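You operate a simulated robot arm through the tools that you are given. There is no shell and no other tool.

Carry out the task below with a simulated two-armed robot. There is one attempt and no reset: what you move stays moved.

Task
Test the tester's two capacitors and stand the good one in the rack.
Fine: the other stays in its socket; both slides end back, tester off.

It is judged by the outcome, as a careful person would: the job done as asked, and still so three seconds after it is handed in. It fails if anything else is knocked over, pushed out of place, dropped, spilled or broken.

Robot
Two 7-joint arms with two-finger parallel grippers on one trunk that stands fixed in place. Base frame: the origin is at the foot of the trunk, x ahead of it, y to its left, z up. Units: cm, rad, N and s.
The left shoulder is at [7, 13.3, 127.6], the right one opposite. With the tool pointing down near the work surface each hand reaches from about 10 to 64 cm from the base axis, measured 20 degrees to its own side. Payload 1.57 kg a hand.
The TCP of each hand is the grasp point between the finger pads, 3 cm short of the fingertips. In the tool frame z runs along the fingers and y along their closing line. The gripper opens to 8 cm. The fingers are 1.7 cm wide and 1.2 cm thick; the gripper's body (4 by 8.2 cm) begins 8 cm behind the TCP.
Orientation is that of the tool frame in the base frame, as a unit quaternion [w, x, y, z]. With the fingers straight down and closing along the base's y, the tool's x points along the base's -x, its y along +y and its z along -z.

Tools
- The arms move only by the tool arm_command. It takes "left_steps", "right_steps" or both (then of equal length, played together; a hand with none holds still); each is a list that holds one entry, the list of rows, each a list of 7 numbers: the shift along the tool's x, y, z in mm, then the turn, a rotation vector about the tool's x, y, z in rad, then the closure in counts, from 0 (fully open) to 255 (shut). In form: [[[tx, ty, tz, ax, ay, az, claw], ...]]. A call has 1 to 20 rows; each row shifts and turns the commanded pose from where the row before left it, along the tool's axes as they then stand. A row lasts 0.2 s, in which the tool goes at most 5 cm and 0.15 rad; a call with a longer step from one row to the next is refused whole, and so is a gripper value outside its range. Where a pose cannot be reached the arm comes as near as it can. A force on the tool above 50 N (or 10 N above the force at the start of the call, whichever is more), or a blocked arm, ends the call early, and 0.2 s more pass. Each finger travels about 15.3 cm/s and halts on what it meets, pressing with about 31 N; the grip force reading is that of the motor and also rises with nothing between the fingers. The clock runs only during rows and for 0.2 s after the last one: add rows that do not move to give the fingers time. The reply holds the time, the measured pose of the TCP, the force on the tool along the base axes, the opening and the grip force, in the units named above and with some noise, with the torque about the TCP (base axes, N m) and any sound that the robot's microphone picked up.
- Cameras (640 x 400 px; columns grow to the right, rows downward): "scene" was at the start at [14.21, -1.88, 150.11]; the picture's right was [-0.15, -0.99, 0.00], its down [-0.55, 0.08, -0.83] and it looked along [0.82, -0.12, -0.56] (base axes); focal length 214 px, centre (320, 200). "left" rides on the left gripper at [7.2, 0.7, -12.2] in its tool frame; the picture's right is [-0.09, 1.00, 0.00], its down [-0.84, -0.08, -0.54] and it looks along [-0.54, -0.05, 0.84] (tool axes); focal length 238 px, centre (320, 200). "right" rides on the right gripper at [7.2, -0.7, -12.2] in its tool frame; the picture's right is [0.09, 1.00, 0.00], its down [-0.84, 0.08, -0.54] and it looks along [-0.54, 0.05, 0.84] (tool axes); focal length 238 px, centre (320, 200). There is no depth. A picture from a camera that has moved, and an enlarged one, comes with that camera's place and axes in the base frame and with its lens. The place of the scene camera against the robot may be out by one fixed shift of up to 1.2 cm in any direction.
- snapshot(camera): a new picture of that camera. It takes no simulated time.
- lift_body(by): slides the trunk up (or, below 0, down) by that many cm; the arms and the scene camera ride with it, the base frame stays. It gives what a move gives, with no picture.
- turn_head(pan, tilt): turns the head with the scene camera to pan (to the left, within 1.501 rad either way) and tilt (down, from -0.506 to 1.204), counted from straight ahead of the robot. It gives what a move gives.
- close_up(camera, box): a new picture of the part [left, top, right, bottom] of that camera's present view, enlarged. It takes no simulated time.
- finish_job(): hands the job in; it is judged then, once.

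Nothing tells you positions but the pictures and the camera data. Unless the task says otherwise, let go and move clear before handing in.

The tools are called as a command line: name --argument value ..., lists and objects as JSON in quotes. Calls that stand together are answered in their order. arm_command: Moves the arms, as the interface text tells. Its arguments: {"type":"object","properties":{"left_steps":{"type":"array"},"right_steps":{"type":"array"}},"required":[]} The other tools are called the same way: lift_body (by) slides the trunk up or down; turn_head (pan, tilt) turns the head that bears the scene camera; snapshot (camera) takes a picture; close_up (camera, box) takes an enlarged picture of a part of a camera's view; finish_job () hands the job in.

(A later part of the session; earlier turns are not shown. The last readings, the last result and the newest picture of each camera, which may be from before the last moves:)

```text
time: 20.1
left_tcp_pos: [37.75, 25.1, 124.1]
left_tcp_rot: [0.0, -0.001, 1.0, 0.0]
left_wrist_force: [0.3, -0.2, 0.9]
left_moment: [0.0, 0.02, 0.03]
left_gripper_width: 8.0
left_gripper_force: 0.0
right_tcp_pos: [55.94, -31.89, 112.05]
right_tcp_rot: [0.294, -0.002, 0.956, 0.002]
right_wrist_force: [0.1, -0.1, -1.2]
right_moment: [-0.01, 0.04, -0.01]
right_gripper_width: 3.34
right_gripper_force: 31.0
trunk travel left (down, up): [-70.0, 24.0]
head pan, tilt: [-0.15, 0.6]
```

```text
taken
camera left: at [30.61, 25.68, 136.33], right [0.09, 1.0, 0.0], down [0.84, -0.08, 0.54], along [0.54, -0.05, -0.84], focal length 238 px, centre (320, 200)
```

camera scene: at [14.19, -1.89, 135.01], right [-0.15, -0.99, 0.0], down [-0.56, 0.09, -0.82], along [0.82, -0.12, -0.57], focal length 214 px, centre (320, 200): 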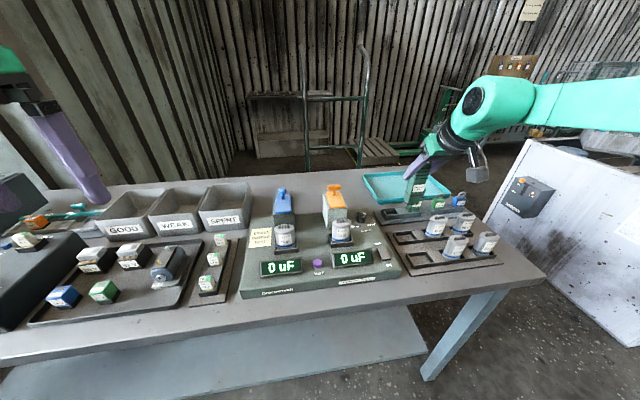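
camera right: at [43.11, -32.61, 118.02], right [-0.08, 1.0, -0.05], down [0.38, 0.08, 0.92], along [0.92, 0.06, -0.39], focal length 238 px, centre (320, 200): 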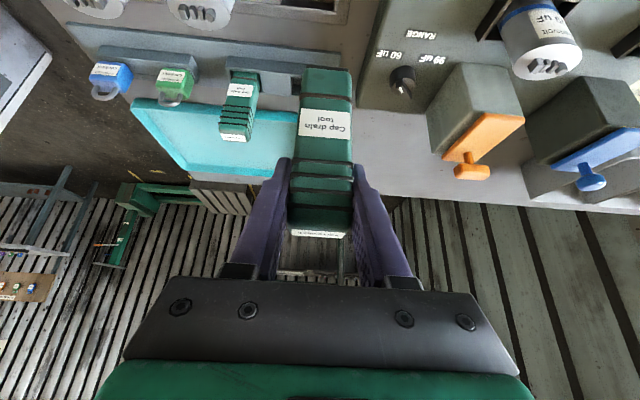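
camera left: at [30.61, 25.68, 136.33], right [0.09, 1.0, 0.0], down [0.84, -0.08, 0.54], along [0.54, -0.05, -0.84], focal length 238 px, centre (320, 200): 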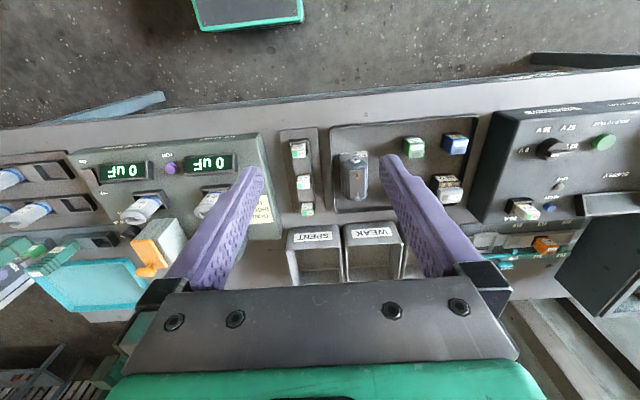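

The arm refused to move left with this hand orientation, stopping at y=-31.9. I'll turn the hand about the vertical by 0.3 rad, which keeps the drain tool upright, to see whether that frees the motion.

arm_command --right_steps '[[[0, 0, 0, -0.0847, 0, -0.1238, 255], [0, 0, 0, -0.0847, 0, -0.1238, 255], [-7.3, 28.7, 5, 0, 0, 0, 255], [-7.3, 28.7, 5, 0, 0, 0, 255], [-7.3, 28.7, 5, 0, 0, 0, 255], [0, 0, 0, 0, 0, 0, 255]]]'

snapshot --camera "right"

```text
time: 21.6
left_tcp_pos: [37.78, 25.14, 124.15]
left_tcp_rot: [0.0, 0.0, 1.0, 0.0]
left_wrist_force: [0.2, -0.5, -0.2]
left_moment: [0.03, 0.01, -0.02]
left_gripper_width: 8.01
left_gripper_force: 0.1
right_tcp_pos: [56.09, -22.9, 112.11]
right_tcp_rot: [0.291, -0.141, 0.945, 0.045]
right_wrist_force: [-0.4, 0.5, -1.5]
right_moment: [-0.01, -0.01, -0.03]
right_gripper_width: 3.36
right_gripper_force: 31.0
trunk travel left (down, up): [-70.0, 24.0]
head pan, tilt: [-0.15, 0.6]
```

```text
taken
camera right: at [43.98, -27.29, 118.0], right [-0.37, 0.93, -0.05], down [0.35, 0.19, 0.92], along [0.86, 0.32, -0.39], focal length 238 px, centre (320, 200)
```

right: 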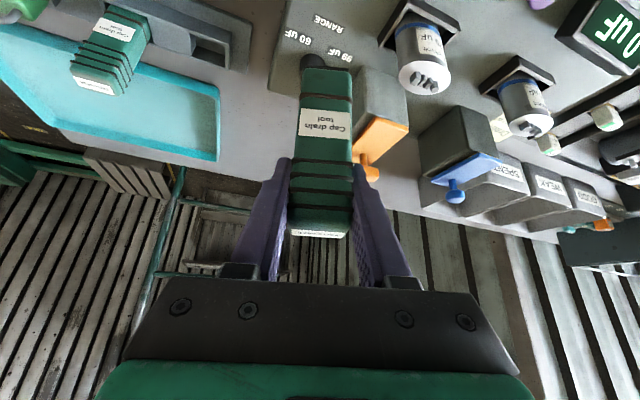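

Turning the hand freed the motion; it's now at (56.1, -22.9). I'll continue to above the right capacitor.

arm_command --right_steps '[[[-7.3, 28.7, 5, 0, 0, 0, 255], [-7.3, 28.7, 5, 0, 0, 0, 255], [-7.3, 28.7, 5, 0, 0, 0, 255], [-1.7, 6.7, 1.2, 0, 0, 0, 255], [0, 0, 0, 0, 0, 0, 255]]]'

snapshot --camera "right"

snapshot --camera "scene"

snapshot --camera "left"

```text
time: 22.8
left_tcp_pos: [37.74, 25.11, 124.2]
left_tcp_rot: [0.0, -0.001, 1.0, -0.001]
left_wrist_force: [0.6, 0.2, -0.3]
left_moment: [0.05, 0.03, 0.0]
left_gripper_width: 7.98
left_gripper_force: 0.1
right_tcp_pos: [55.92, -19.41, 111.96]
right_tcp_rot: [0.292, -0.145, 0.944, 0.047]
right_wrist_force: [0.3, 1.0, -0.8]
right_moment: [0.0, -0.01, 0.02]
right_gripper_width: 3.35
right_gripper_force: 31.1
right hand out of reach, approached as far as the arm can: row 2, 3, 4
trunk travel left (down, up): [-70.0, 24.0]
head pan, tilt: [-0.15, 0.6]
```

```text
taken
camera right: at [43.89, -23.92, 118.01], right [-0.37, 0.93, -0.05], down [0.34, 0.19, 0.92], along [0.86, 0.33, -0.39], focal length 238 px, centre (320, 200)
```

right: 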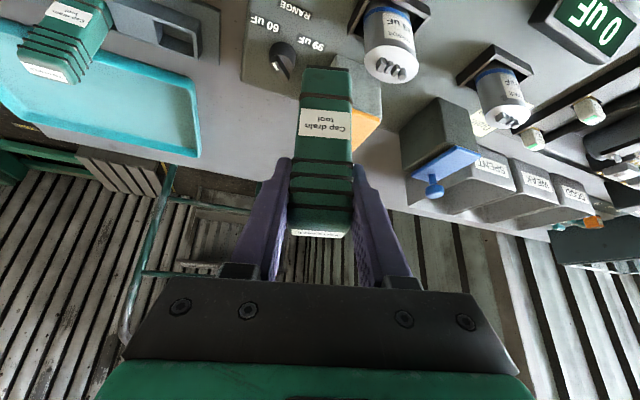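

```text
taken
camera scene: at [14.19, -1.88, 135.01], right [-0.15, -0.99, 0.0], down [-0.56, 0.08, -0.82], along [0.82, -0.12, -0.57], focal length 214 px, centre (320, 200)
```

scene: 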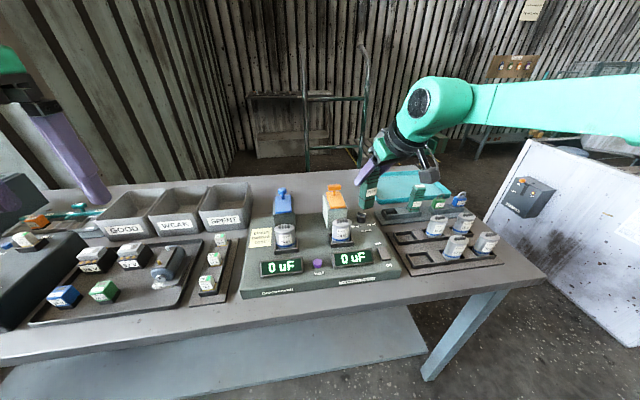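

```text
taken
camera left: at [30.61, 25.68, 136.33], right [0.09, 1.0, 0.0], down [0.84, -0.08, 0.54], along [0.54, -0.05, -0.84], focal length 238 px, centre (320, 200)
```

left: 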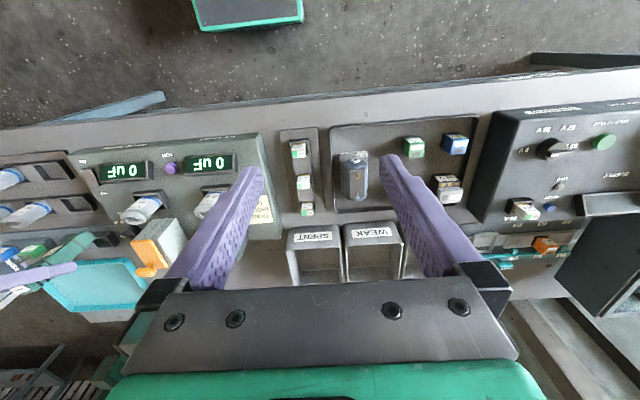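

The arm sticks again at y=-19.4, with the elbow swung far out to the right. I'll raise the trunk with the tool held and see if a higher-elbow posture frees the motion.

lift_body --by 15

arm_command --right_steps '[[[0, 0, 0, 0, 0, 0, 255], [-7.3, 28.7, 5, 0, 0, 0, 255], [-7.3, 28.7, 5, 0, 0, 0, 255], [0, 0, 0, 0, 0, 0, 255]]]'

snapshot --camera "scene"

```text
time: 24.5
left_tcp_pos: [37.71, 25.11, 139.21]
left_tcp_rot: [0.0, -0.001, 1.0, 0.0]
left_wrist_force: [-0.2, -1.3, -0.6]
left_moment: [0.0, -0.01, 0.0]
left_gripper_width: 7.99
left_gripper_force: 0.0
right_tcp_pos: [55.99, -19.32, 127.1]
right_tcp_rot: [0.292, -0.146, 0.944, 0.047]
right_wrist_force: [-0.1, -0.1, -1.4]
right_moment: [-0.04, 0.03, 0.02]
right_gripper_width: 3.36
right_gripper_force: 31.1
trunk travel left (down, up): [-85.0, 9.0]
head pan, tilt: [-0.15, 0.6]
```

```text
time: 25.5
left_tcp_pos: [37.82, 25.09, 139.08]
left_tcp_rot: [0.0, -0.001, 1.0, 0.0]
left_wrist_force: [-0.2, 0.7, -0.1]
left_moment: [-0.02, 0.0, 0.0]
left_gripper_width: 7.99
left_gripper_force: 0.1
right_tcp_pos: [55.85, -19.36, 127.13]
right_tcp_rot: [0.292, -0.145, 0.944, 0.048]
right_wrist_force: [-0.3, -0.3, -0.7]
right_moment: [0.01, 0.05, 0.02]
right_gripper_width: 3.35
right_gripper_force: 31.1
right hand out of reach, approached as far as the arm can: row 2, 3
trunk travel left (down, up): [-85.0, 9.0]
head pan, tilt: [-0.15, 0.6]
```

```text
taken
camera scene: at [14.2, -1.87, 150.01], right [-0.15, -0.99, 0.0], down [-0.56, 0.08, -0.82], along [0.82, -0.12, -0.57], focal length 214 px, centre (320, 200)
```

scene: 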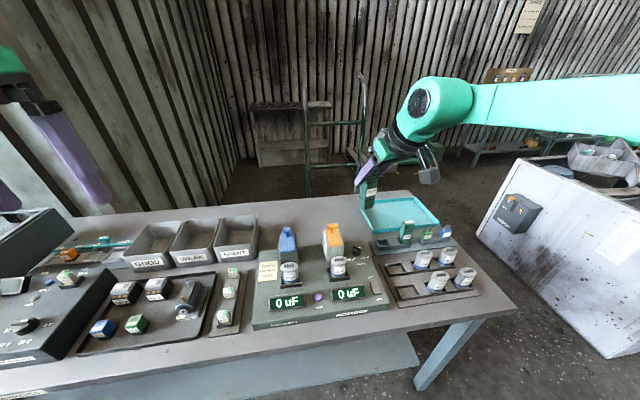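

Same joint posture, as expected. Now I'll lower the hand relative to the raised trunk, then try moving left again.

arm_command --right_steps '[[[16.9, 0, 24.8, 0, 0, 0, 255], [16.9, 0, 24.8, 0, 0, 0, 255], [16.9, 0, 24.8, 0, 0, 0, 255], [16.9, 0, 24.8, 0, 0, 0, 255], [-7.3, 28.7, 5, 0, 0, 0, 255], [-7.3, 28.7, 5, 0, 0, 0, 255], [0, 0, 0, 0, 0, 0, 255]]]'

snapshot --camera "scene"

```text
time: 27.1
left_tcp_pos: [37.75, 25.02, 139.14]
left_tcp_rot: [0.0, 0.0, 1.0, 0.0]
left_wrist_force: [0.8, 0.5, -0.1]
left_moment: [-0.01, -0.01, 0.01]
left_gripper_width: 7.99
left_gripper_force: 0.1
right_tcp_pos: [55.81, -19.35, 115.05]
right_tcp_rot: [0.293, -0.145, 0.944, 0.048]
right_wrist_force: [-0.4, 0.6, -1.4]
right_moment: [-0.01, -0.01, -0.02]
right_gripper_width: 3.36
right_gripper_force: 31.1
right hand out of reach, approached as far as the arm can: row 5, 6
trunk travel left (down, up): [-85.0, 9.0]
head pan, tilt: [-0.15, 0.6]
```

```text
taken
camera scene: at [14.23, -1.88, 150.0], right [-0.15, -0.99, 0.0], down [-0.56, 0.08, -0.82], along [0.82, -0.12, -0.57], focal length 214 px, centre (320, 200)
```

scene: 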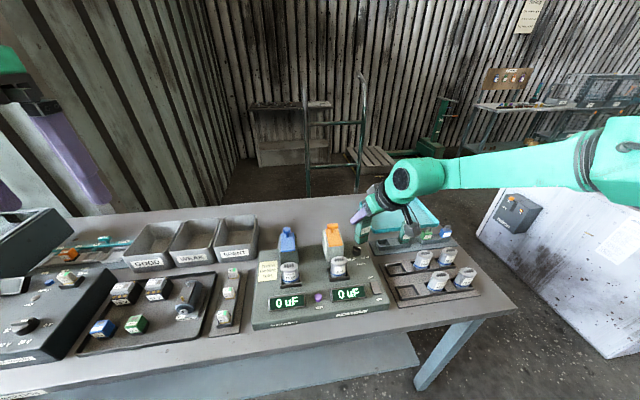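

The y-limit depends on the hand's heading, not height, so a bit more turn about the vertical should do it. The tool stays upright. I'll turn to about 0.5 rad and move to above the right capacitor at safe height.

arm_command --right_steps '[[[0, 0, 0, -0.0565, 0, -0.0825, 255], [0, 0, 0, -0.0565, 0, -0.0825, 255], [-8.3, 17.8, 5.7, 0, 0, 0, 255], [-8.3, 17.8, 5.7, 0, 0, 0, 255], [-8.3, 17.8, 5.7, 0, 0, 0, 255], [0, 0, 0, 0, 0, 0, 255]]]'

snapshot --camera "right"

close_up --camera "scene" --box '[260, 180, 420, 310]'

```text
time: 28.5
left_tcp_pos: [37.79, 25.07, 139.08]
left_tcp_rot: [0.001, -0.001, 1.0, 0.0]
left_wrist_force: [0.8, -0.3, -0.1]
left_moment: [0.01, 0.01, 0.0]
left_gripper_width: 7.99
left_gripper_force: 0.1
right_tcp_pos: [55.95, -13.21, 115.22]
right_tcp_rot: [0.286, -0.239, 0.925, 0.076]
right_wrist_force: [0.4, 0.4, -0.6]
right_moment: [0.01, 0.03, 0.03]
right_gripper_width: 3.34
right_gripper_force: 31.0
trunk travel left (down, up): [-85.0, 9.0]
head pan, tilt: [-0.15, 0.6]
```

```text
taken
camera right: at [45.11, -20.05, 121.05], right [-0.55, 0.83, -0.05], down [0.3, 0.25, 0.92], along [0.78, 0.49, -0.39], focal length 238 px, centre (320, 200)
```

right: 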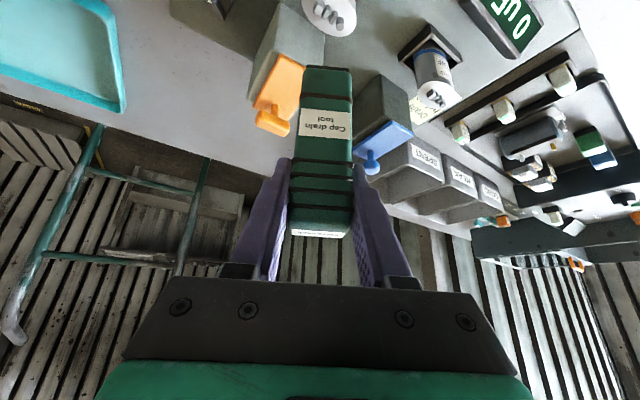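

```text
3.08 times, centred on (340, 245) of scene
camera zoom: at [14.2, -1.87, 150.01], right [-0.15, -0.99, 0.0], down [-0.56, 0.08, -0.82], along [0.82, -0.12, -0.57], focal length 660 px, centre (258, 62)
```

zoom: 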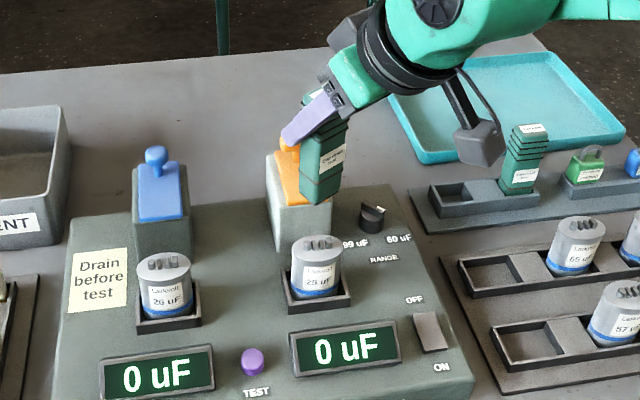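

The tool hangs upright just above the right capacitor. I'll lower it 4.5 cm and check its alignment from both the scene and left cameras.

arm_command --right_steps '[[[8.5, 0, 12.4, 0, 0, 0, 255], [8.5, 0, 12.4, 0, 0, 0, 255], [8.5, 0, 12.4, 0, 0, 0, 255], [0, 0, 0, 0, 0, 0, 255]]]'

close_up --camera "scene" --box '[300, 205, 380, 285]'

snapshot --camera "left"

```text
time: 29.5
left_tcp_pos: [37.86, 25.09, 139.25]
left_tcp_rot: [0.001, -0.001, 1.0, 0.0]
left_wrist_force: [0.5, -0.1, 0.2]
left_moment: [-0.01, 0.01, 0.01]
left_gripper_width: 8.01
left_gripper_force: 0.2
right_tcp_pos: [55.99, -13.14, 110.43]
right_tcp_rot: [0.286, -0.239, 0.925, 0.076]
right_wrist_force: [0.3, 0.2, -1.0]
right_moment: [-0.03, -0.03, -0.01]
right_gripper_width: 3.35
right_gripper_force: 30.8
trunk travel left (down, up): [-85.0, 9.0]
head pan, tilt: [-0.15, 0.6]
```

```text
5.00 times, centred on (340, 245) of scene
camera zoom: at [14.2, -1.86, 150.01], right [-0.15, -0.99, 0.0], down [-0.56, 0.08, -0.82], along [0.82, -0.12, -0.57], focal length 1072 px, centre (220, -25)
```

zoom: 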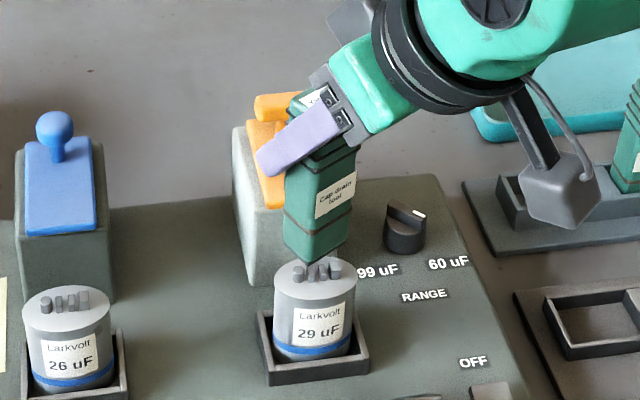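

```text
taken
camera left: at [30.62, 25.7, 151.33], right [0.09, 1.0, 0.0], down [0.84, -0.08, 0.54], along [0.54, -0.05, -0.84], focal length 238 px, centre (320, 200)
```

left: 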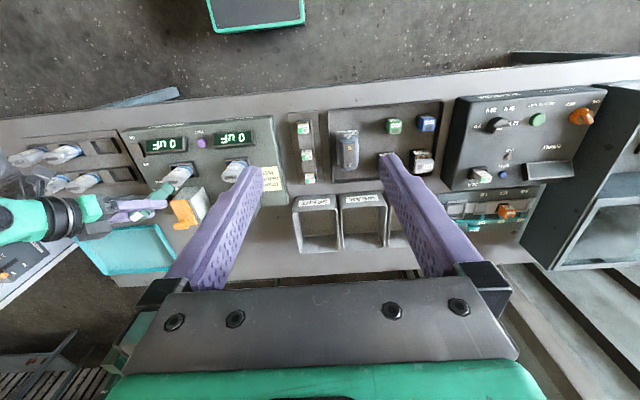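

close_up --camera "left" --box '[130, 140, 230, 240]'

close_up --camera "scene" --box '[325, 230, 355, 270]'

```text
4.00 times, centred on (180, 190) of left
camera zoom: at [30.62, 25.7, 151.33], right [0.09, 1.0, 0.0], down [0.84, -0.08, 0.54], along [0.54, -0.05, -0.84], focal length 953 px, centre (880, 240)
```

zoom: 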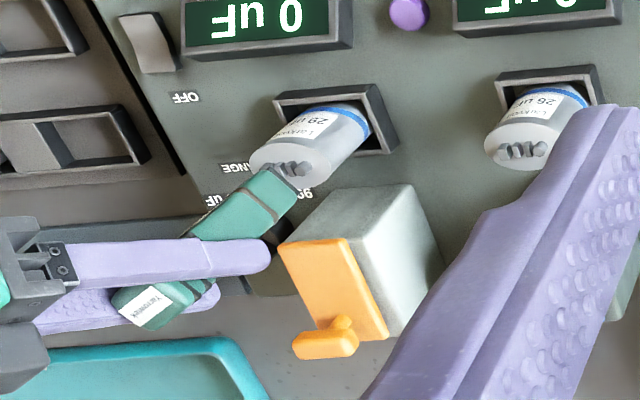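

```text
10.00 times, centred on (340, 250) of scene
camera zoom: at [14.2, -1.86, 150.01], right [-0.15, -0.99, 0.0], down [-0.56, 0.08, -0.82], along [0.82, -0.12, -0.57], focal length 2145 px, centre (120, -300)
```

zoom: 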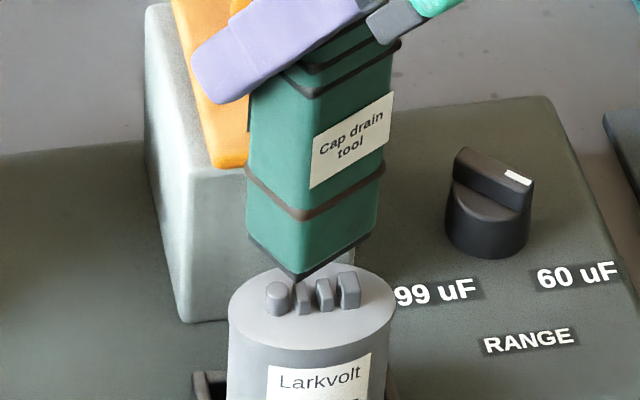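

The tool is upright and roughly 3 cm above the cap's terminals, about 3 mm off in y. I'll correct that and lower most of the gap.

arm_command --right_steps '[[[0.8, -2.9, -0.6, 0, 0, 0, 255], [5.1, 0, 7.4, 0, 0, 0, 255], [5.1, 0, 7.4, 0, 0, 0, 255], [0, 0, 0, 0, 0, 0, 255]]]'

close_up --camera "scene" --box '[325, 230, 355, 270]'

close_up --camera "left" --box '[150, 150, 200, 200]'

```text
time: 30.5
left_tcp_pos: [37.71, 24.99, 139.05]
left_tcp_rot: [0.001, -0.001, 1.0, 0.0]
left_wrist_force: [0.7, -0.2, 0.4]
left_moment: [-0.04, 0.02, -0.01]
left_gripper_width: 7.99
left_gripper_force: 0.0
right_tcp_pos: [56.0, -13.54, 108.73]
right_tcp_rot: [0.286, -0.239, 0.925, 0.077]
right_wrist_force: [0.1, -0.7, -1.6]
right_moment: [-0.03, -0.02, 0.03]
right_gripper_width: 3.37
right_gripper_force: 31.0
trunk travel left (down, up): [-85.0, 9.0]
head pan, tilt: [-0.15, 0.6]
```

```text
10.00 times, centred on (340, 250) of scene
camera zoom: at [14.19, -1.86, 150.01], right [-0.15, -0.99, 0.0], down [-0.56, 0.08, -0.82], along [0.82, -0.12, -0.57], focal length 2145 px, centre (120, -300)
```

zoom: 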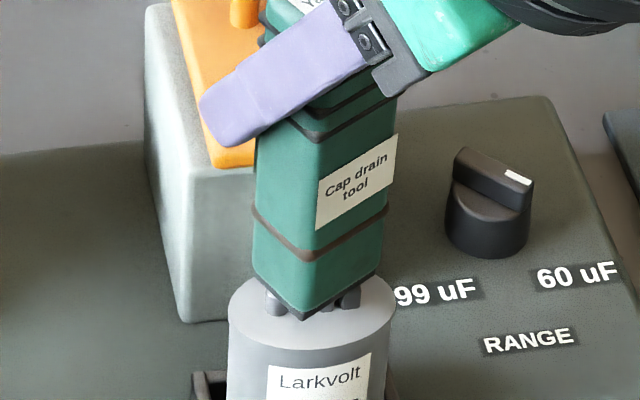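

```text
8.00 times, centred on (175, 175) of left
camera zoom: at [30.61, 25.7, 151.33], right [0.09, 1.0, 0.0], down [0.84, -0.08, 0.54], along [0.54, -0.05, -0.84], focal length 1907 px, centre (1480, 400)
```

zoom: 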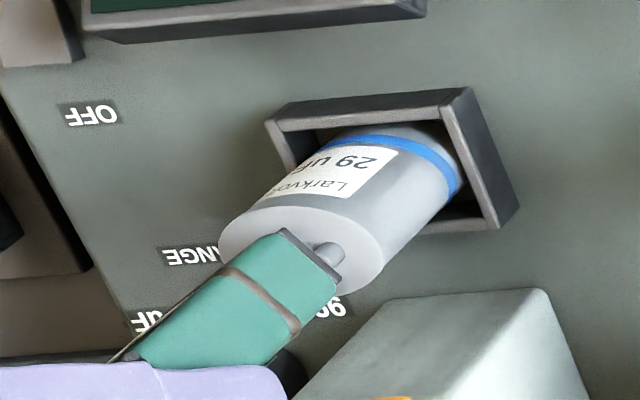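

The tool's foot is about 1.5 cm above the cap face and centred on it. I'll lower in small steps and watch the force and sound.

arm_command --right_steps '[[[0.3, 0.5, 0.7, 0, 0, 0, 255], [0.56, 0, 0.83, 0, 0, 0, 255], [0.56, 0, 0.83, 0, 0, 0, 255], [0.56, 0, 0.83, 0, 0, 0, 255], [0.56, 0, 0.83, 0, 0, 0, 255], [0.56, 0, 0.83, 0, 0, 0, 255]]]'

close_up --camera "scene" --box '[325, 235, 355, 265]'

```text
time: 31.9
left_tcp_pos: [37.34, 25.14, 139.3]
left_tcp_rot: [0.002, 0.0, 1.0, 0.0]
left_wrist_force: [-0.2, 0.1, 0.1]
left_moment: [0.04, -0.01, 0.04]
left_gripper_width: 8.01
left_gripper_force: 0.1
right_tcp_pos: [55.77, -13.23, 108.54]
right_tcp_rot: [0.291, -0.238, 0.924, 0.075]
right_wrist_force: [2.5, -3.8, 23.7]
right_moment: [-0.51, -0.13, -0.01]
right_gripper_width: 3.35
right_gripper_force: 31.4
trunk travel left (down, up): [-85.0, 9.0]
head pan, tilt: [-0.15, 0.6]
```

```text
13.33 times, centred on (340, 250) of scene
camera zoom: at [13.73, -1.87, 150.08], right [-0.15, -0.99, 0.0], down [-0.56, 0.08, -0.83], along [0.82, -0.12, -0.56], focal length 2860 px, centre (53, -467)
```

zoom: 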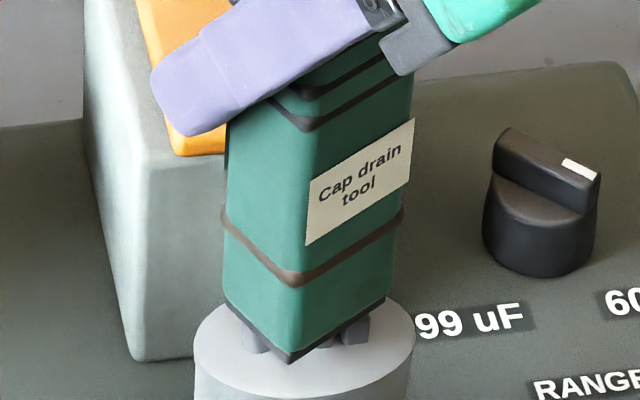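

Contact was made at about 24 N. I'll ease off slightly to a lighter touch and dwell a couple of seconds for the drain.

arm_command --right_steps '[[[-1.7, 0, -2.5, 0, 0, 0, 255], [0, 0, 0, 0, 0, 0, 255], [0, 0, 0, 0, 0, 0, 255], [0, 0, 0, 0, 0, 0, 255], [0, 0, 0, 0, 0, 0, 255], [0, 0, 0, 0, 0, 0, 255], [0, 0, 0, 0, 0, 0, 255], [0, 0, 0, 0, 0, 0, 255], [0, 0, 0, 0, 0, 0, 255], [0, 0, 0, 0, 0, 0, 255]]]'

close_up --camera "scene" --box '[280, 210, 400, 310]'

close_up --camera "left" --box '[150, 150, 200, 200]'

```text
time: 34.1
left_tcp_pos: [37.56, 25.09, 139.24]
left_tcp_rot: [0.0, -0.001, 1.0, -0.002]
left_wrist_force: [0.0, -0.5, 1.0]
left_moment: [0.02, 0.01, -0.03]
left_gripper_width: 8.01
left_gripper_force: 0.1
right_tcp_pos: [55.9, -13.47, 108.62]
right_tcp_rot: [0.287, -0.24, 0.924, 0.076]
right_wrist_force: [2.3, -2.1, 17.0]
right_moment: [-0.21, -0.21, 0.02]
right_gripper_width: 3.33
right_gripper_force: 31.2
trunk travel left (down, up): [-85.0, 9.0]
head pan, tilt: [-0.15, 0.6]
```

```text
4.00 times, centred on (340, 260) of scene
camera zoom: at [13.91, -1.81, 150.04], right [-0.15, -0.99, 0.0], down [-0.56, 0.08, -0.83], along [0.82, -0.12, -0.56], focal length 858 px, centre (240, -40)
```

zoom: 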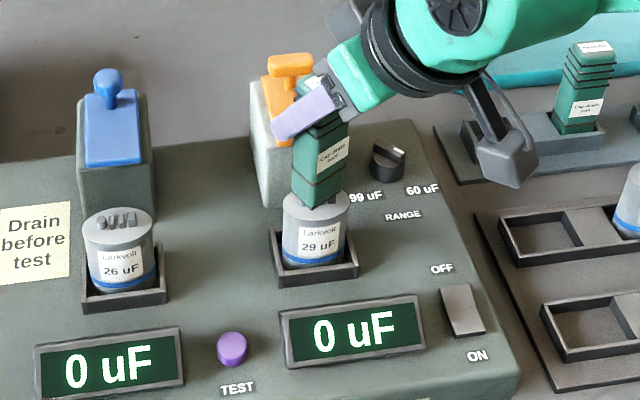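

```text
8.00 times, centred on (175, 175) of left
camera zoom: at [30.33, 25.75, 151.38], right [0.09, 1.0, 0.0], down [0.84, -0.08, 0.54], along [0.54, -0.05, -0.84], focal length 1907 px, centre (1480, 400)
```

zoom: 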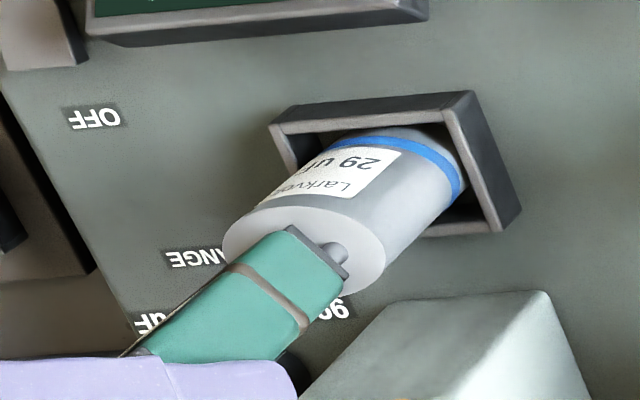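

The left view shows the round terminal poking out past the tool's edge, so the tool is a few mm off centre. I'll lift slightly, shift about (-0.4, +0.3) cm, and set it down again.

arm_command --right_steps '[[[-4.5, 0, -6.6, 0, 0, 0, 255], [1.7, 4.5, -1.2, 0, 0, 0, 255], [0, 0, 0, 0, 0, 0, 255]]]'

close_up --camera "scene" --box '[325, 235, 355, 265]'

close_up --camera "left" --box '[155, 155, 195, 195]'

```text
time: 34.9
left_tcp_pos: [37.73, 25.03, 139.19]
left_tcp_rot: [0.0, -0.001, 1.0, 0.0]
left_wrist_force: [-0.3, 1.1, -0.4]
left_moment: [0.01, -0.01, -0.02]
left_gripper_width: 8.02
left_gripper_force: 0.0
right_tcp_pos: [55.43, -13.01, 109.32]
right_tcp_rot: [0.286, -0.237, 0.925, 0.076]
right_wrist_force: [0.3, -0.3, -1.5]
right_moment: [0.01, 0.01, 0.0]
right_gripper_width: 3.34
right_gripper_force: 31.2
trunk travel left (down, up): [-85.0, 9.0]
head pan, tilt: [-0.15, 0.6]
```

```text
13.33 times, centred on (340, 250) of scene
camera zoom: at [14.15, -1.84, 150.01], right [-0.15, -0.99, 0.0], down [-0.56, 0.08, -0.83], along [0.82, -0.12, -0.56], focal length 2860 px, centre (53, -467)
```

zoom: 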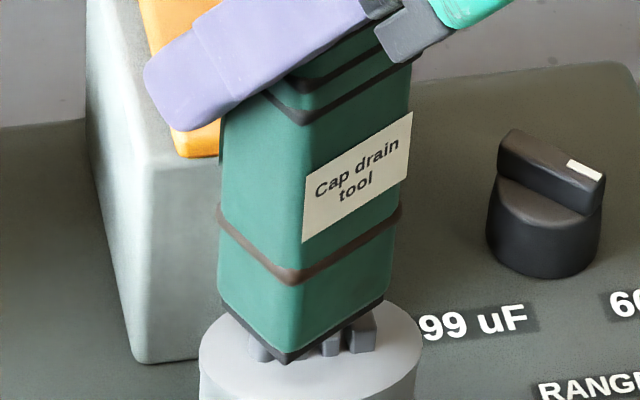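

```text
10.00 times, centred on (175, 175) of left
camera zoom: at [30.57, 25.72, 151.33], right [0.09, 1.0, 0.0], down [0.84, -0.08, 0.54], along [0.54, -0.05, -0.84], focal length 2384 px, centre (1770, 450)
```

zoom: 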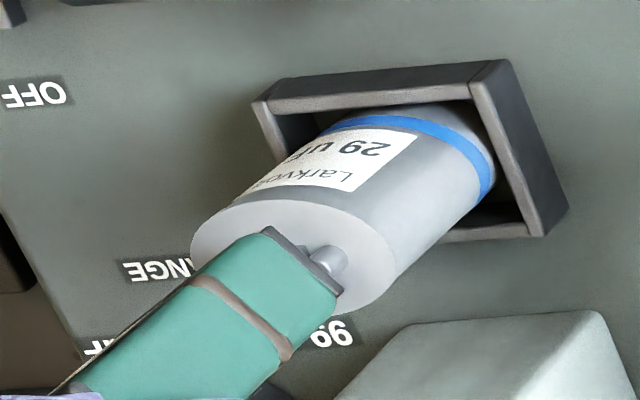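

Alignment looks centred in both views now. Lowering onto the terminals and dwelling.

arm_command --right_steps '[[[1.5, -1, 2.2, 0, 0, 0, 255], [1.1, 0, 1.7, 0, 0, 0, 255], [1.1, 0, 1.7, 0, 0, 0, 255], [0.8, 0, 1.2, 0, 0, 0, 255], [0.56, 0, 0.83, 0, 0, 0, 255], [0, 0, 0, 0, 0, 0, 255], [0, 0, 0, 0, 0, 0, 255], [0, 0, 0, 0, 0, 0, 255], [0, 0, 0, 0, 0, 0, 255], [0, 0, 0, 0, 0, 0, 255], [0, 0, 0, 0, 0, 0, 255], [0, 0, 0, 0, 0, 0, 255]]]'

close_up --camera "scene" --box '[325, 235, 355, 265]'

close_up --camera "left" --box '[155, 155, 195, 195]'

```text
time: 37.5
left_tcp_pos: [37.57, 25.2, 139.26]
left_tcp_rot: [0.002, -0.001, 1.0, -0.001]
left_wrist_force: [-0.1, -0.1, 0.3]
left_moment: [0.0, 0.04, 0.02]
left_gripper_width: 7.98
left_gripper_force: 0.1
right_tcp_pos: [55.55, -13.15, 108.61]
right_tcp_rot: [0.289, -0.238, 0.924, 0.075]
right_wrist_force: [5.0, -1.9, 21.9]
right_moment: [-0.18, -0.47, 0.0]
right_gripper_width: 3.35
right_gripper_force: 30.9
trunk travel left (down, up): [-85.0, 9.0]
head pan, tilt: [-0.15, 0.6]
```

```text
13.33 times, centred on (340, 250) of scene
camera zoom: at [13.89, -1.79, 150.05], right [-0.15, -0.99, 0.0], down [-0.56, 0.08, -0.83], along [0.82, -0.12, -0.56], focal length 2860 px, centre (53, -467)
```

zoom: 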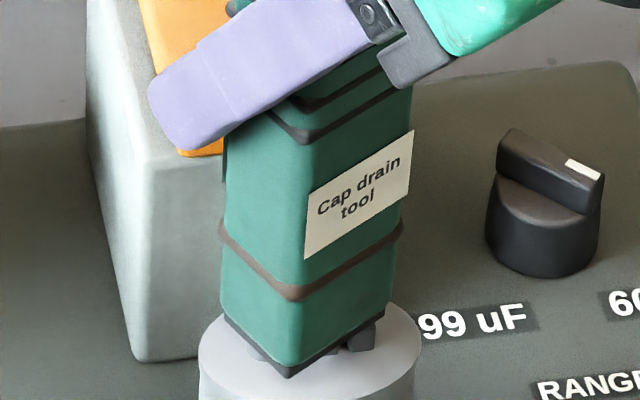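

```text
10.00 times, centred on (175, 175) of left
camera zoom: at [30.31, 25.77, 151.39], right [0.09, 1.0, 0.0], down [0.84, -0.08, 0.54], along [0.54, -0.05, -0.84], focal length 2384 px, centre (1770, 450)
```

zoom: 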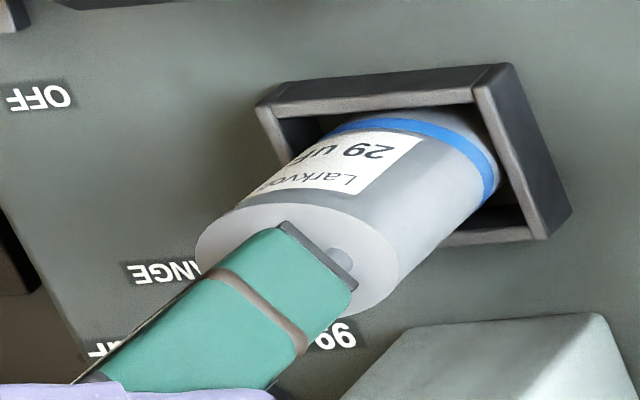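

The tool is centred and pressing on the terminals. I'll hold contact a few more seconds to be sure the cap is drained.

arm_command --right_steps '[[[-0.6, 0, -0.8, 0, 0, 0, 255], [0, 0, 0, 0, 0, 0, 255], [0, 0, 0, 0, 0, 0, 255], [0, 0, 0, 0, 0, 0, 255], [0, 0, 0, 0, 0, 0, 255], [0, 0, 0, 0, 0, 0, 255], [0, 0, 0, 0, 0, 0, 255], [0, 0, 0, 0, 0, 0, 255], [0, 0, 0, 0, 0, 0, 255], [0, 0, 0, 0, 0, 0, 255], [0, 0, 0, 0, 0, 0, 255], [0, 0, 0, 0, 0, 0, 255], [0, 0, 0, 0, 0, 0, 255], [0, 0, 0, 0, 0, 0, 255], [0, 0, 0, 0, 0, 0, 255], [0, 0, 0, 0, 0, 0, 255], [0, 0, 0, 0, 0, 0, 255], [0, 0, 0, 0, 0, 0, 255], [0, 0, 0, 0, 0, 0, 255], [0, 0, 0, 0, 0, 0, 255]]]'

close_up --camera "scene" --box '[260, 210, 400, 310]'

```text
time: 41.7
left_tcp_pos: [37.6, 25.1, 139.22]
left_tcp_rot: [0.001, -0.001, 1.0, -0.001]
left_wrist_force: [0.4, -0.2, -0.3]
left_moment: [-0.01, 0.0, 0.05]
left_gripper_width: 8.01
left_gripper_force: 0.0
right_tcp_pos: [55.45, -13.19, 108.68]
right_tcp_rot: [0.287, -0.239, 0.925, 0.076]
right_wrist_force: [2.4, -0.1, 13.7]
right_moment: [-0.02, -0.24, 0.02]
right_gripper_width: 3.34
right_gripper_force: 30.2
trunk travel left (down, up): [-85.0, 9.0]
head pan, tilt: [-0.15, 0.6]
```

```text
4.00 times, centred on (330, 260) of scene
camera zoom: at [13.97, -1.77, 150.03], right [-0.15, -0.99, 0.0], down [-0.56, 0.08, -0.83], along [0.82, -0.12, -0.56], focal length 858 px, centre (280, -40)
```

zoom: 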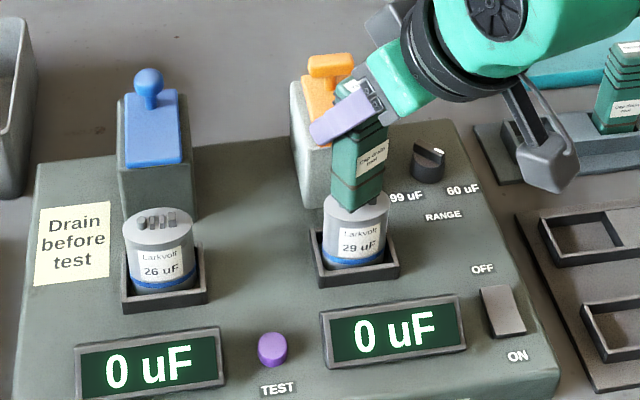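

No sound or change was reported, but contact was long and centred. Next is the left cap: lift, turn the hand a bit more, and move 15 cm left.

arm_command --right_steps '[[[-11.3, 0, -16.5, 0, 0, 0, 255], [-16.9, 0, -24.8, 0, 0, 0, 255], [0, 0, 0, -0.0847, 0, -0.1238, 255], [0, 0, 0, -0.0847, 0, -0.1238, 255], [-17.8, 20.9, 12.2, 0, 0, 0, 255], [-17.8, 20.9, 12.2, 0, 0, 0, 255], [-17.8, 20.9, 12.2, 0, 0, 0, 255], [-17.8, 20.9, 12.2, 0, 0, 0, 255], [-17.8, 20.9, 12.2, 0, 0, 0, 255], [0, 0, 0, 0, 0, 0, 255]]]'

close_up --camera "scene" --box '[260, 210, 400, 310]'

close_up --camera "left" --box '[160, 120, 290, 250]'

```text
time: 43.9
left_tcp_pos: [37.77, 25.06, 139.1]
left_tcp_rot: [0.0, 0.0, 1.0, 0.0]
left_wrist_force: [-0.3, -0.1, -0.4]
left_moment: [-0.02, 0.02, -0.01]
left_gripper_width: 8.01
left_gripper_force: 0.0
right_tcp_pos: [55.4, -2.01, 113.65]
right_tcp_rot: [0.272, -0.375, 0.878, 0.12]
right_wrist_force: [0.6, 0.9, -1.1]
right_moment: [0.01, -0.01, 0.0]
right_gripper_width: 3.36
right_gripper_force: 30.5
right hand out of reach, approached as far as the arm can: row 8, 9
trunk travel left (down, up): [-85.0, 9.0]
head pan, tilt: [-0.15, 0.6]
```

```text
4.00 times, centred on (330, 260) of scene
camera zoom: at [14.22, -1.92, 150.0], right [-0.15, -0.99, 0.0], down [-0.56, 0.08, -0.82], along [0.82, -0.12, -0.57], focal length 858 px, centre (280, -40)
```

zoom: 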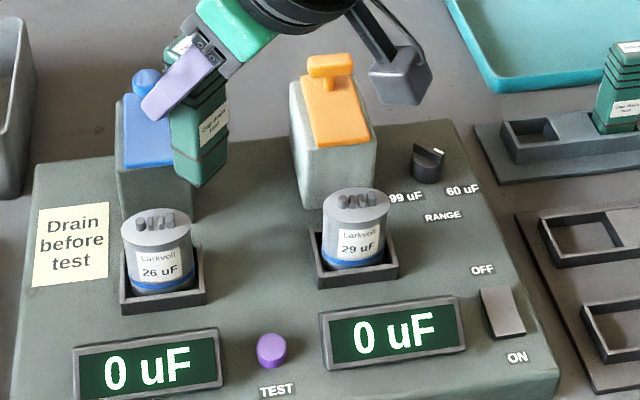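

```text
3.08 times, centred on (225, 185) of left
camera zoom: at [30.64, 25.63, 151.33], right [0.09, 1.0, 0.0], down [0.84, -0.08, 0.54], along [0.54, -0.05, -0.84], focal length 733 px, centre (612, 246)
```

zoom: 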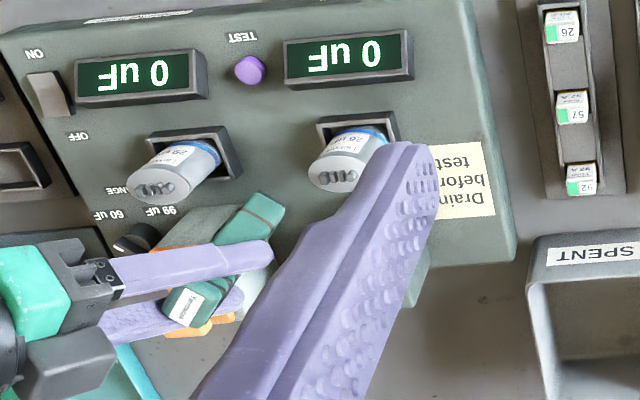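

It stuck 4 cm short at y=-2. Another small turn about the vertical should clear it.

arm_command --right_steps '[[[0, 0, 0, -0.0847, 0, -0.1238, 255], [-12.8, 11.05, 8.7, 0, 0, 0, 255], [-12.8, 11.05, 8.7, 0, 0, 0, 255], [0, 0, 0, 0, 0, 0, 255]]]'

close_up --camera "scene" --box '[270, 215, 330, 290]'

close_up --camera "left" --box '[190, 140, 270, 220]'

```text
time: 44.9
left_tcp_pos: [37.83, 25.11, 139.11]
left_tcp_rot: [0.0, -0.001, 1.0, 0.0]
left_wrist_force: [-0.6, -0.7, 0.4]
left_moment: [0.03, -0.01, 0.0]
left_gripper_width: 8.01
left_gripper_force: 0.0
right_tcp_pos: [53.42, -0.22, 114.19]
right_tcp_rot: [0.264, -0.438, 0.848, 0.138]
right_wrist_force: [-0.4, 0.1, -1.3]
right_moment: [-0.02, -0.01, 0.06]
right_gripper_width: 3.35
right_gripper_force: 31.1
right hand out of reach, approached as far as the arm can: row 2, 3
trunk travel left (down, up): [-85.0, 9.0]
head pan, tilt: [-0.15, 0.6]
```

```text
5.33 times, centred on (300, 252) of scene
camera zoom: at [14.23, -1.89, 150.0], right [-0.15, -0.99, 0.0], down [-0.56, 0.08, -0.82], along [0.82, -0.12, -0.57], focal length 1144 px, centre (427, -80)
```

zoom: 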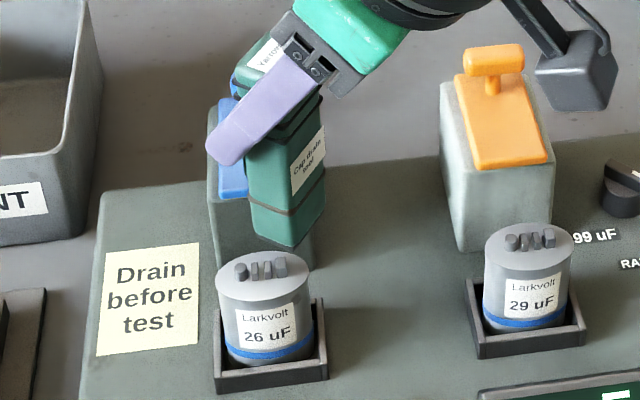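

```text
5.00 times, centred on (230, 180) of left
camera zoom: at [30.65, 25.67, 151.32], right [0.09, 1.0, 0.0], down [0.84, -0.08, 0.54], along [0.54, -0.05, -0.84], focal length 1192 px, centre (770, 300)
```

zoom: 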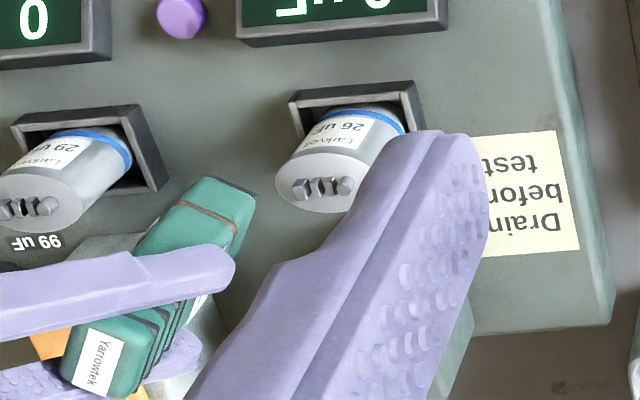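

Still stuck, and the arm drifted off the path. I'll try one more turn and a direct move; if that fails I'll re-grip the tool with the hand pointing straight down.

arm_command --right_steps '[[[0, 0, 0, -0.0847, 0, -0.1238, 255], [-9.7, -4.4, 9.7, 0, 0, 0, 255], [-9.7, -4.4, 9.7, 0, 0, 0, 255], [0, 0, 0, 0, 0, 0, 255]]]'

snapshot --camera "scene"

```text
time: 45.9
left_tcp_pos: [37.78, 25.16, 139.14]
left_tcp_rot: [0.0, -0.001, 1.0, 0.0]
left_wrist_force: [-1.1, -0.3, -0.2]
left_moment: [0.01, -0.01, 0.03]
left_gripper_width: 8.03
left_gripper_force: 0.0
right_tcp_pos: [53.27, -0.58, 114.13]
right_tcp_rot: [0.253, -0.501, 0.813, 0.157]
right_wrist_force: [1.3, -0.2, -0.8]
right_moment: [-0.01, 0.01, 0.0]
right_gripper_width: 3.34
right_gripper_force: 31.4
right hand out of reach, approached as far as the arm can: row 2, 3
trunk travel left (down, up): [-85.0, 9.0]
head pan, tilt: [-0.15, 0.6]
```

```text
taken
camera scene: at [14.21, -1.86, 150.01], right [-0.15, -0.99, 0.0], down [-0.56, 0.08, -0.82], along [0.82, -0.12, -0.57], focal length 214 px, centre (320, 200)
```

scene: 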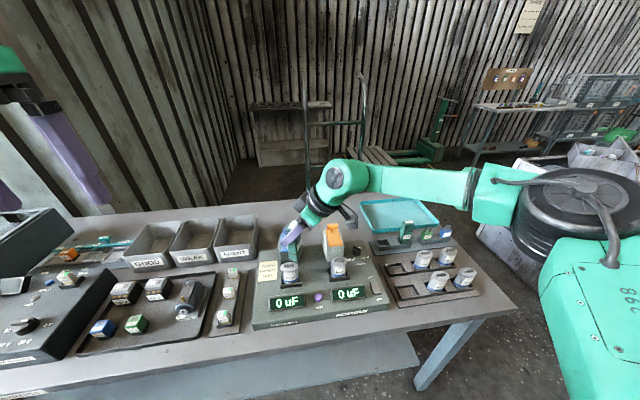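

The tilted grip can't get over the left cap. I'll retreat toward the rack, stand the drain tool briefly in the rack's empty front pocket, and re-grip it with the hand pointing straight down.

arm_command --right_steps '[[[0, 0, 0, 0.0847, 0, 0.1238, 255], [0, 0, 0, 0.0847, 0, 0.1238, 255], [17.8, -20.9, -12.2, 0, 0, 0, 255], [17.8, -20.9, -12.2, 0, 0, 0, 255], [17.8, -20.9, -12.2, 0, 0, 0, 255], [17.8, -20.9, -12.2, 0, 0, 0, 255], [0, 0, 0, 0.0847, 0, 0.1238, 255], [0, 0, 0, 0.0847, 0, 0.1238, 255], [11.9, -26.3, -8.1, 0, 0, 0, 255], [11.9, -26.3, -8.1, 0, 0, 0, 255], [11.9, -26.3, -8.1, 0, 0, 0, 255], [0, 0, 0, 0.0565, 0, 0.0825, 255], [0, 0, 0, 0.0565, 0, 0.0825, 255], [7.3, -28.7, -5, 0, 0, 0, 255], [7.3, -28.7, -5, 0, 0, 0, 255], [7.3, -28.7, -5, 0, 0, 0, 255], [0, 0, 0, 0, 0, 0, 255]]]'

```text
time: 49.5
left_tcp_pos: [37.7, 25.01, 139.11]
left_tcp_rot: [0.0, -0.001, 1.0, 0.0]
left_wrist_force: [-0.1, -0.2, -0.8]
left_moment: [0.01, -0.01, 0.01]
left_gripper_width: 8.02
left_gripper_force: 0.1
right_tcp_pos: [53.63, -32.12, 114.05]
right_tcp_rot: [0.292, -0.145, 0.944, 0.046]
right_wrist_force: [-0.2, 0.8, -0.6]
right_moment: [0.01, 0.01, 0.02]
right_gripper_width: 3.34
right_gripper_force: 31.1
right hand out of reach, approached as far as the arm can: row 2
trunk travel left (down, up): [-85.0, 9.0]
head pan, tilt: [-0.15, 0.6]
```

arm_command --right_steps '[[[0, 0, 0, 0.0847, 0, 0.1238, 255], [0, 0, 0, 0.0847, 0, 0.1238, 255], [30, -10, -8.4, 0, 0, 0, 255], [30, -10, -8.4, 0, 0, 0, 255], [0, 0, 0, 0, 0, 0, 255]]]'

turn_head --pan -0.6 --tilt 0.7

snapshot --camera "scene"

snapshot --camera "right"

close_up --camera "left" --box '[0, 100, 130, 260]'

```text
time: 50.7
left_tcp_pos: [37.84, 25.15, 139.11]
left_tcp_rot: [-0.001, -0.001, 1.0, -0.001]
left_wrist_force: [0.4, 0.5, 0.8]
left_moment: [0.0, 0.08, -0.01]
left_gripper_width: 7.98
left_gripper_force: 0.1
right_tcp_pos: [47.99, -33.96, 112.18]
right_tcp_rot: [0.294, -0.002, 0.956, 0.002]
right_wrist_force: [-0.5, -0.4, -1.0]
right_moment: [-0.01, 0.02, -0.01]
right_gripper_width: 3.36
right_gripper_force: 30.5
trunk travel left (down, up): [-85.0, 9.0]
head pan, tilt: [-0.15, 0.6]
```

```text
time: 51.6
left_tcp_pos: [37.83, 24.95, 139.12]
left_tcp_rot: [0.0, 0.0, 1.0, 0.0]
left_wrist_force: [0.2, 0.6, -0.4]
left_moment: [0.01, 0.02, 0.03]
left_gripper_width: 8.0
left_gripper_force: 0.1
right_tcp_pos: [47.86, -34.05, 112.34]
right_tcp_rot: [0.295, -0.002, 0.956, 0.002]
right_wrist_force: [-0.1, 0.1, -1.0]
right_moment: [-0.06, 0.0, -0.01]
right_gripper_width: 3.35
right_gripper_force: 30.6
trunk travel left (down, up): [-85.0, 9.0]
head pan, tilt: [-0.6, 0.7]
```

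```text
taken
camera scene: at [12.47, -5.35, 149.15], right [-0.56, -0.83, 0.0], down [-0.53, 0.36, -0.76], along [0.63, -0.43, -0.64], focal length 214 px, centre (320, 200)
```

scene: 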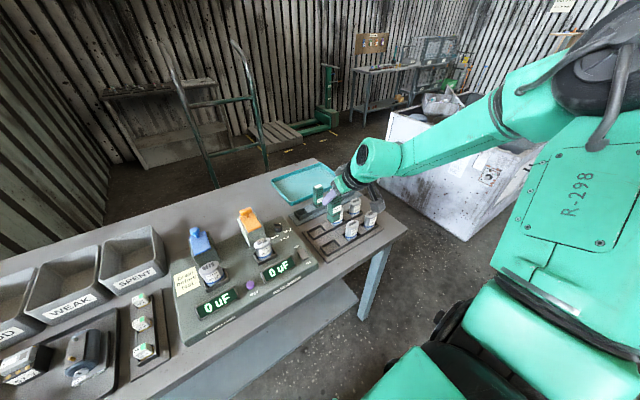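

```text
taken
camera right: at [35.05, -34.88, 118.15], right [-0.08, 1.0, -0.05], down [0.39, 0.08, 0.92], along [0.92, 0.06, -0.39], focal length 238 px, centre (320, 200)
```

right: 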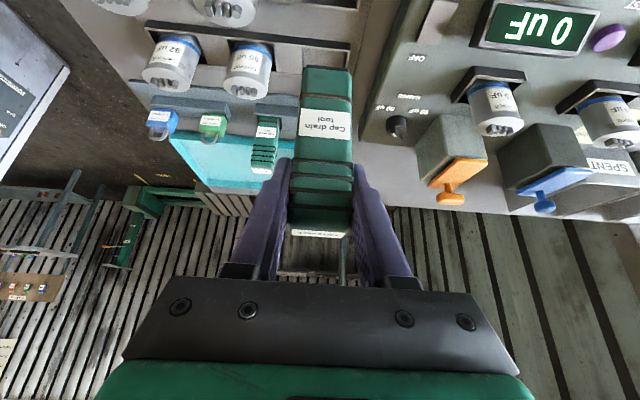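

```text
2.50 times, centred on (65, 180) of left
camera zoom: at [30.62, 25.68, 151.33], right [0.09, 1.0, 0.0], down [0.84, -0.08, 0.54], along [0.54, -0.05, -0.84], focal length 596 px, centre (958, 250)
```

zoom: 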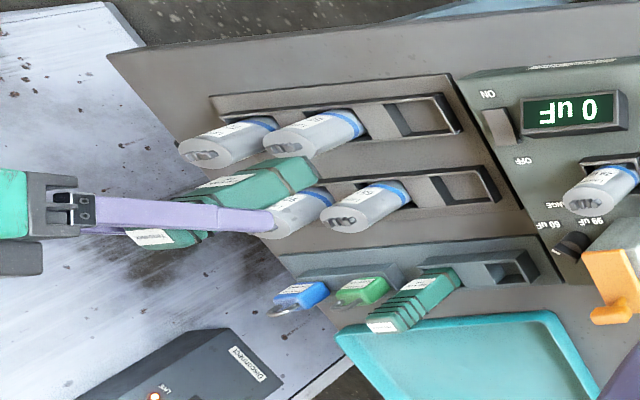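

close_up --camera "scene" --box '[300, 175, 390, 255]'

close_up --camera "right" --box '[220, 0, 420, 130]'

```text
5.00 times, centred on (345, 215) of scene
camera zoom: at [12.47, -5.35, 149.15], right [-0.56, -0.83, 0.0], down [-0.53, 0.36, -0.76], along [0.63, -0.43, -0.64], focal length 1072 px, centre (195, 125)
```

zoom: 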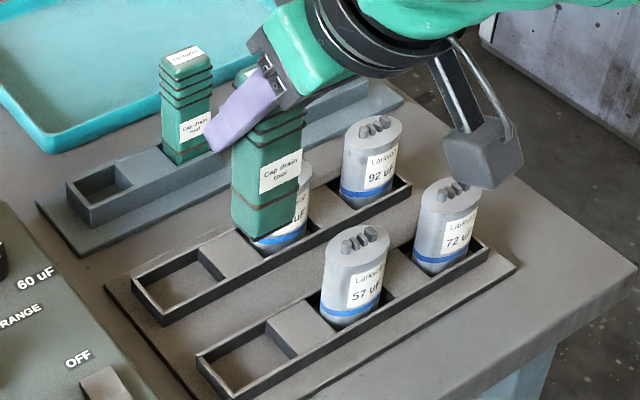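

```text
3.08 times, centred on (320, 65) of right
camera zoom: at [35.05, -34.88, 118.15], right [-0.08, 1.0, -0.05], down [0.39, 0.08, 0.92], along [0.92, 0.06, -0.39], focal length 733 px, centre (320, 615)
```

zoom: 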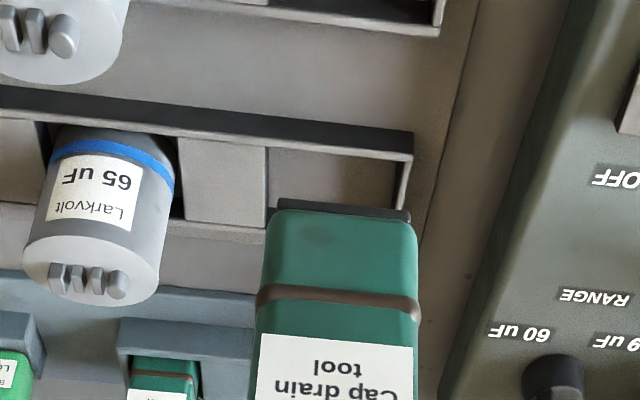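

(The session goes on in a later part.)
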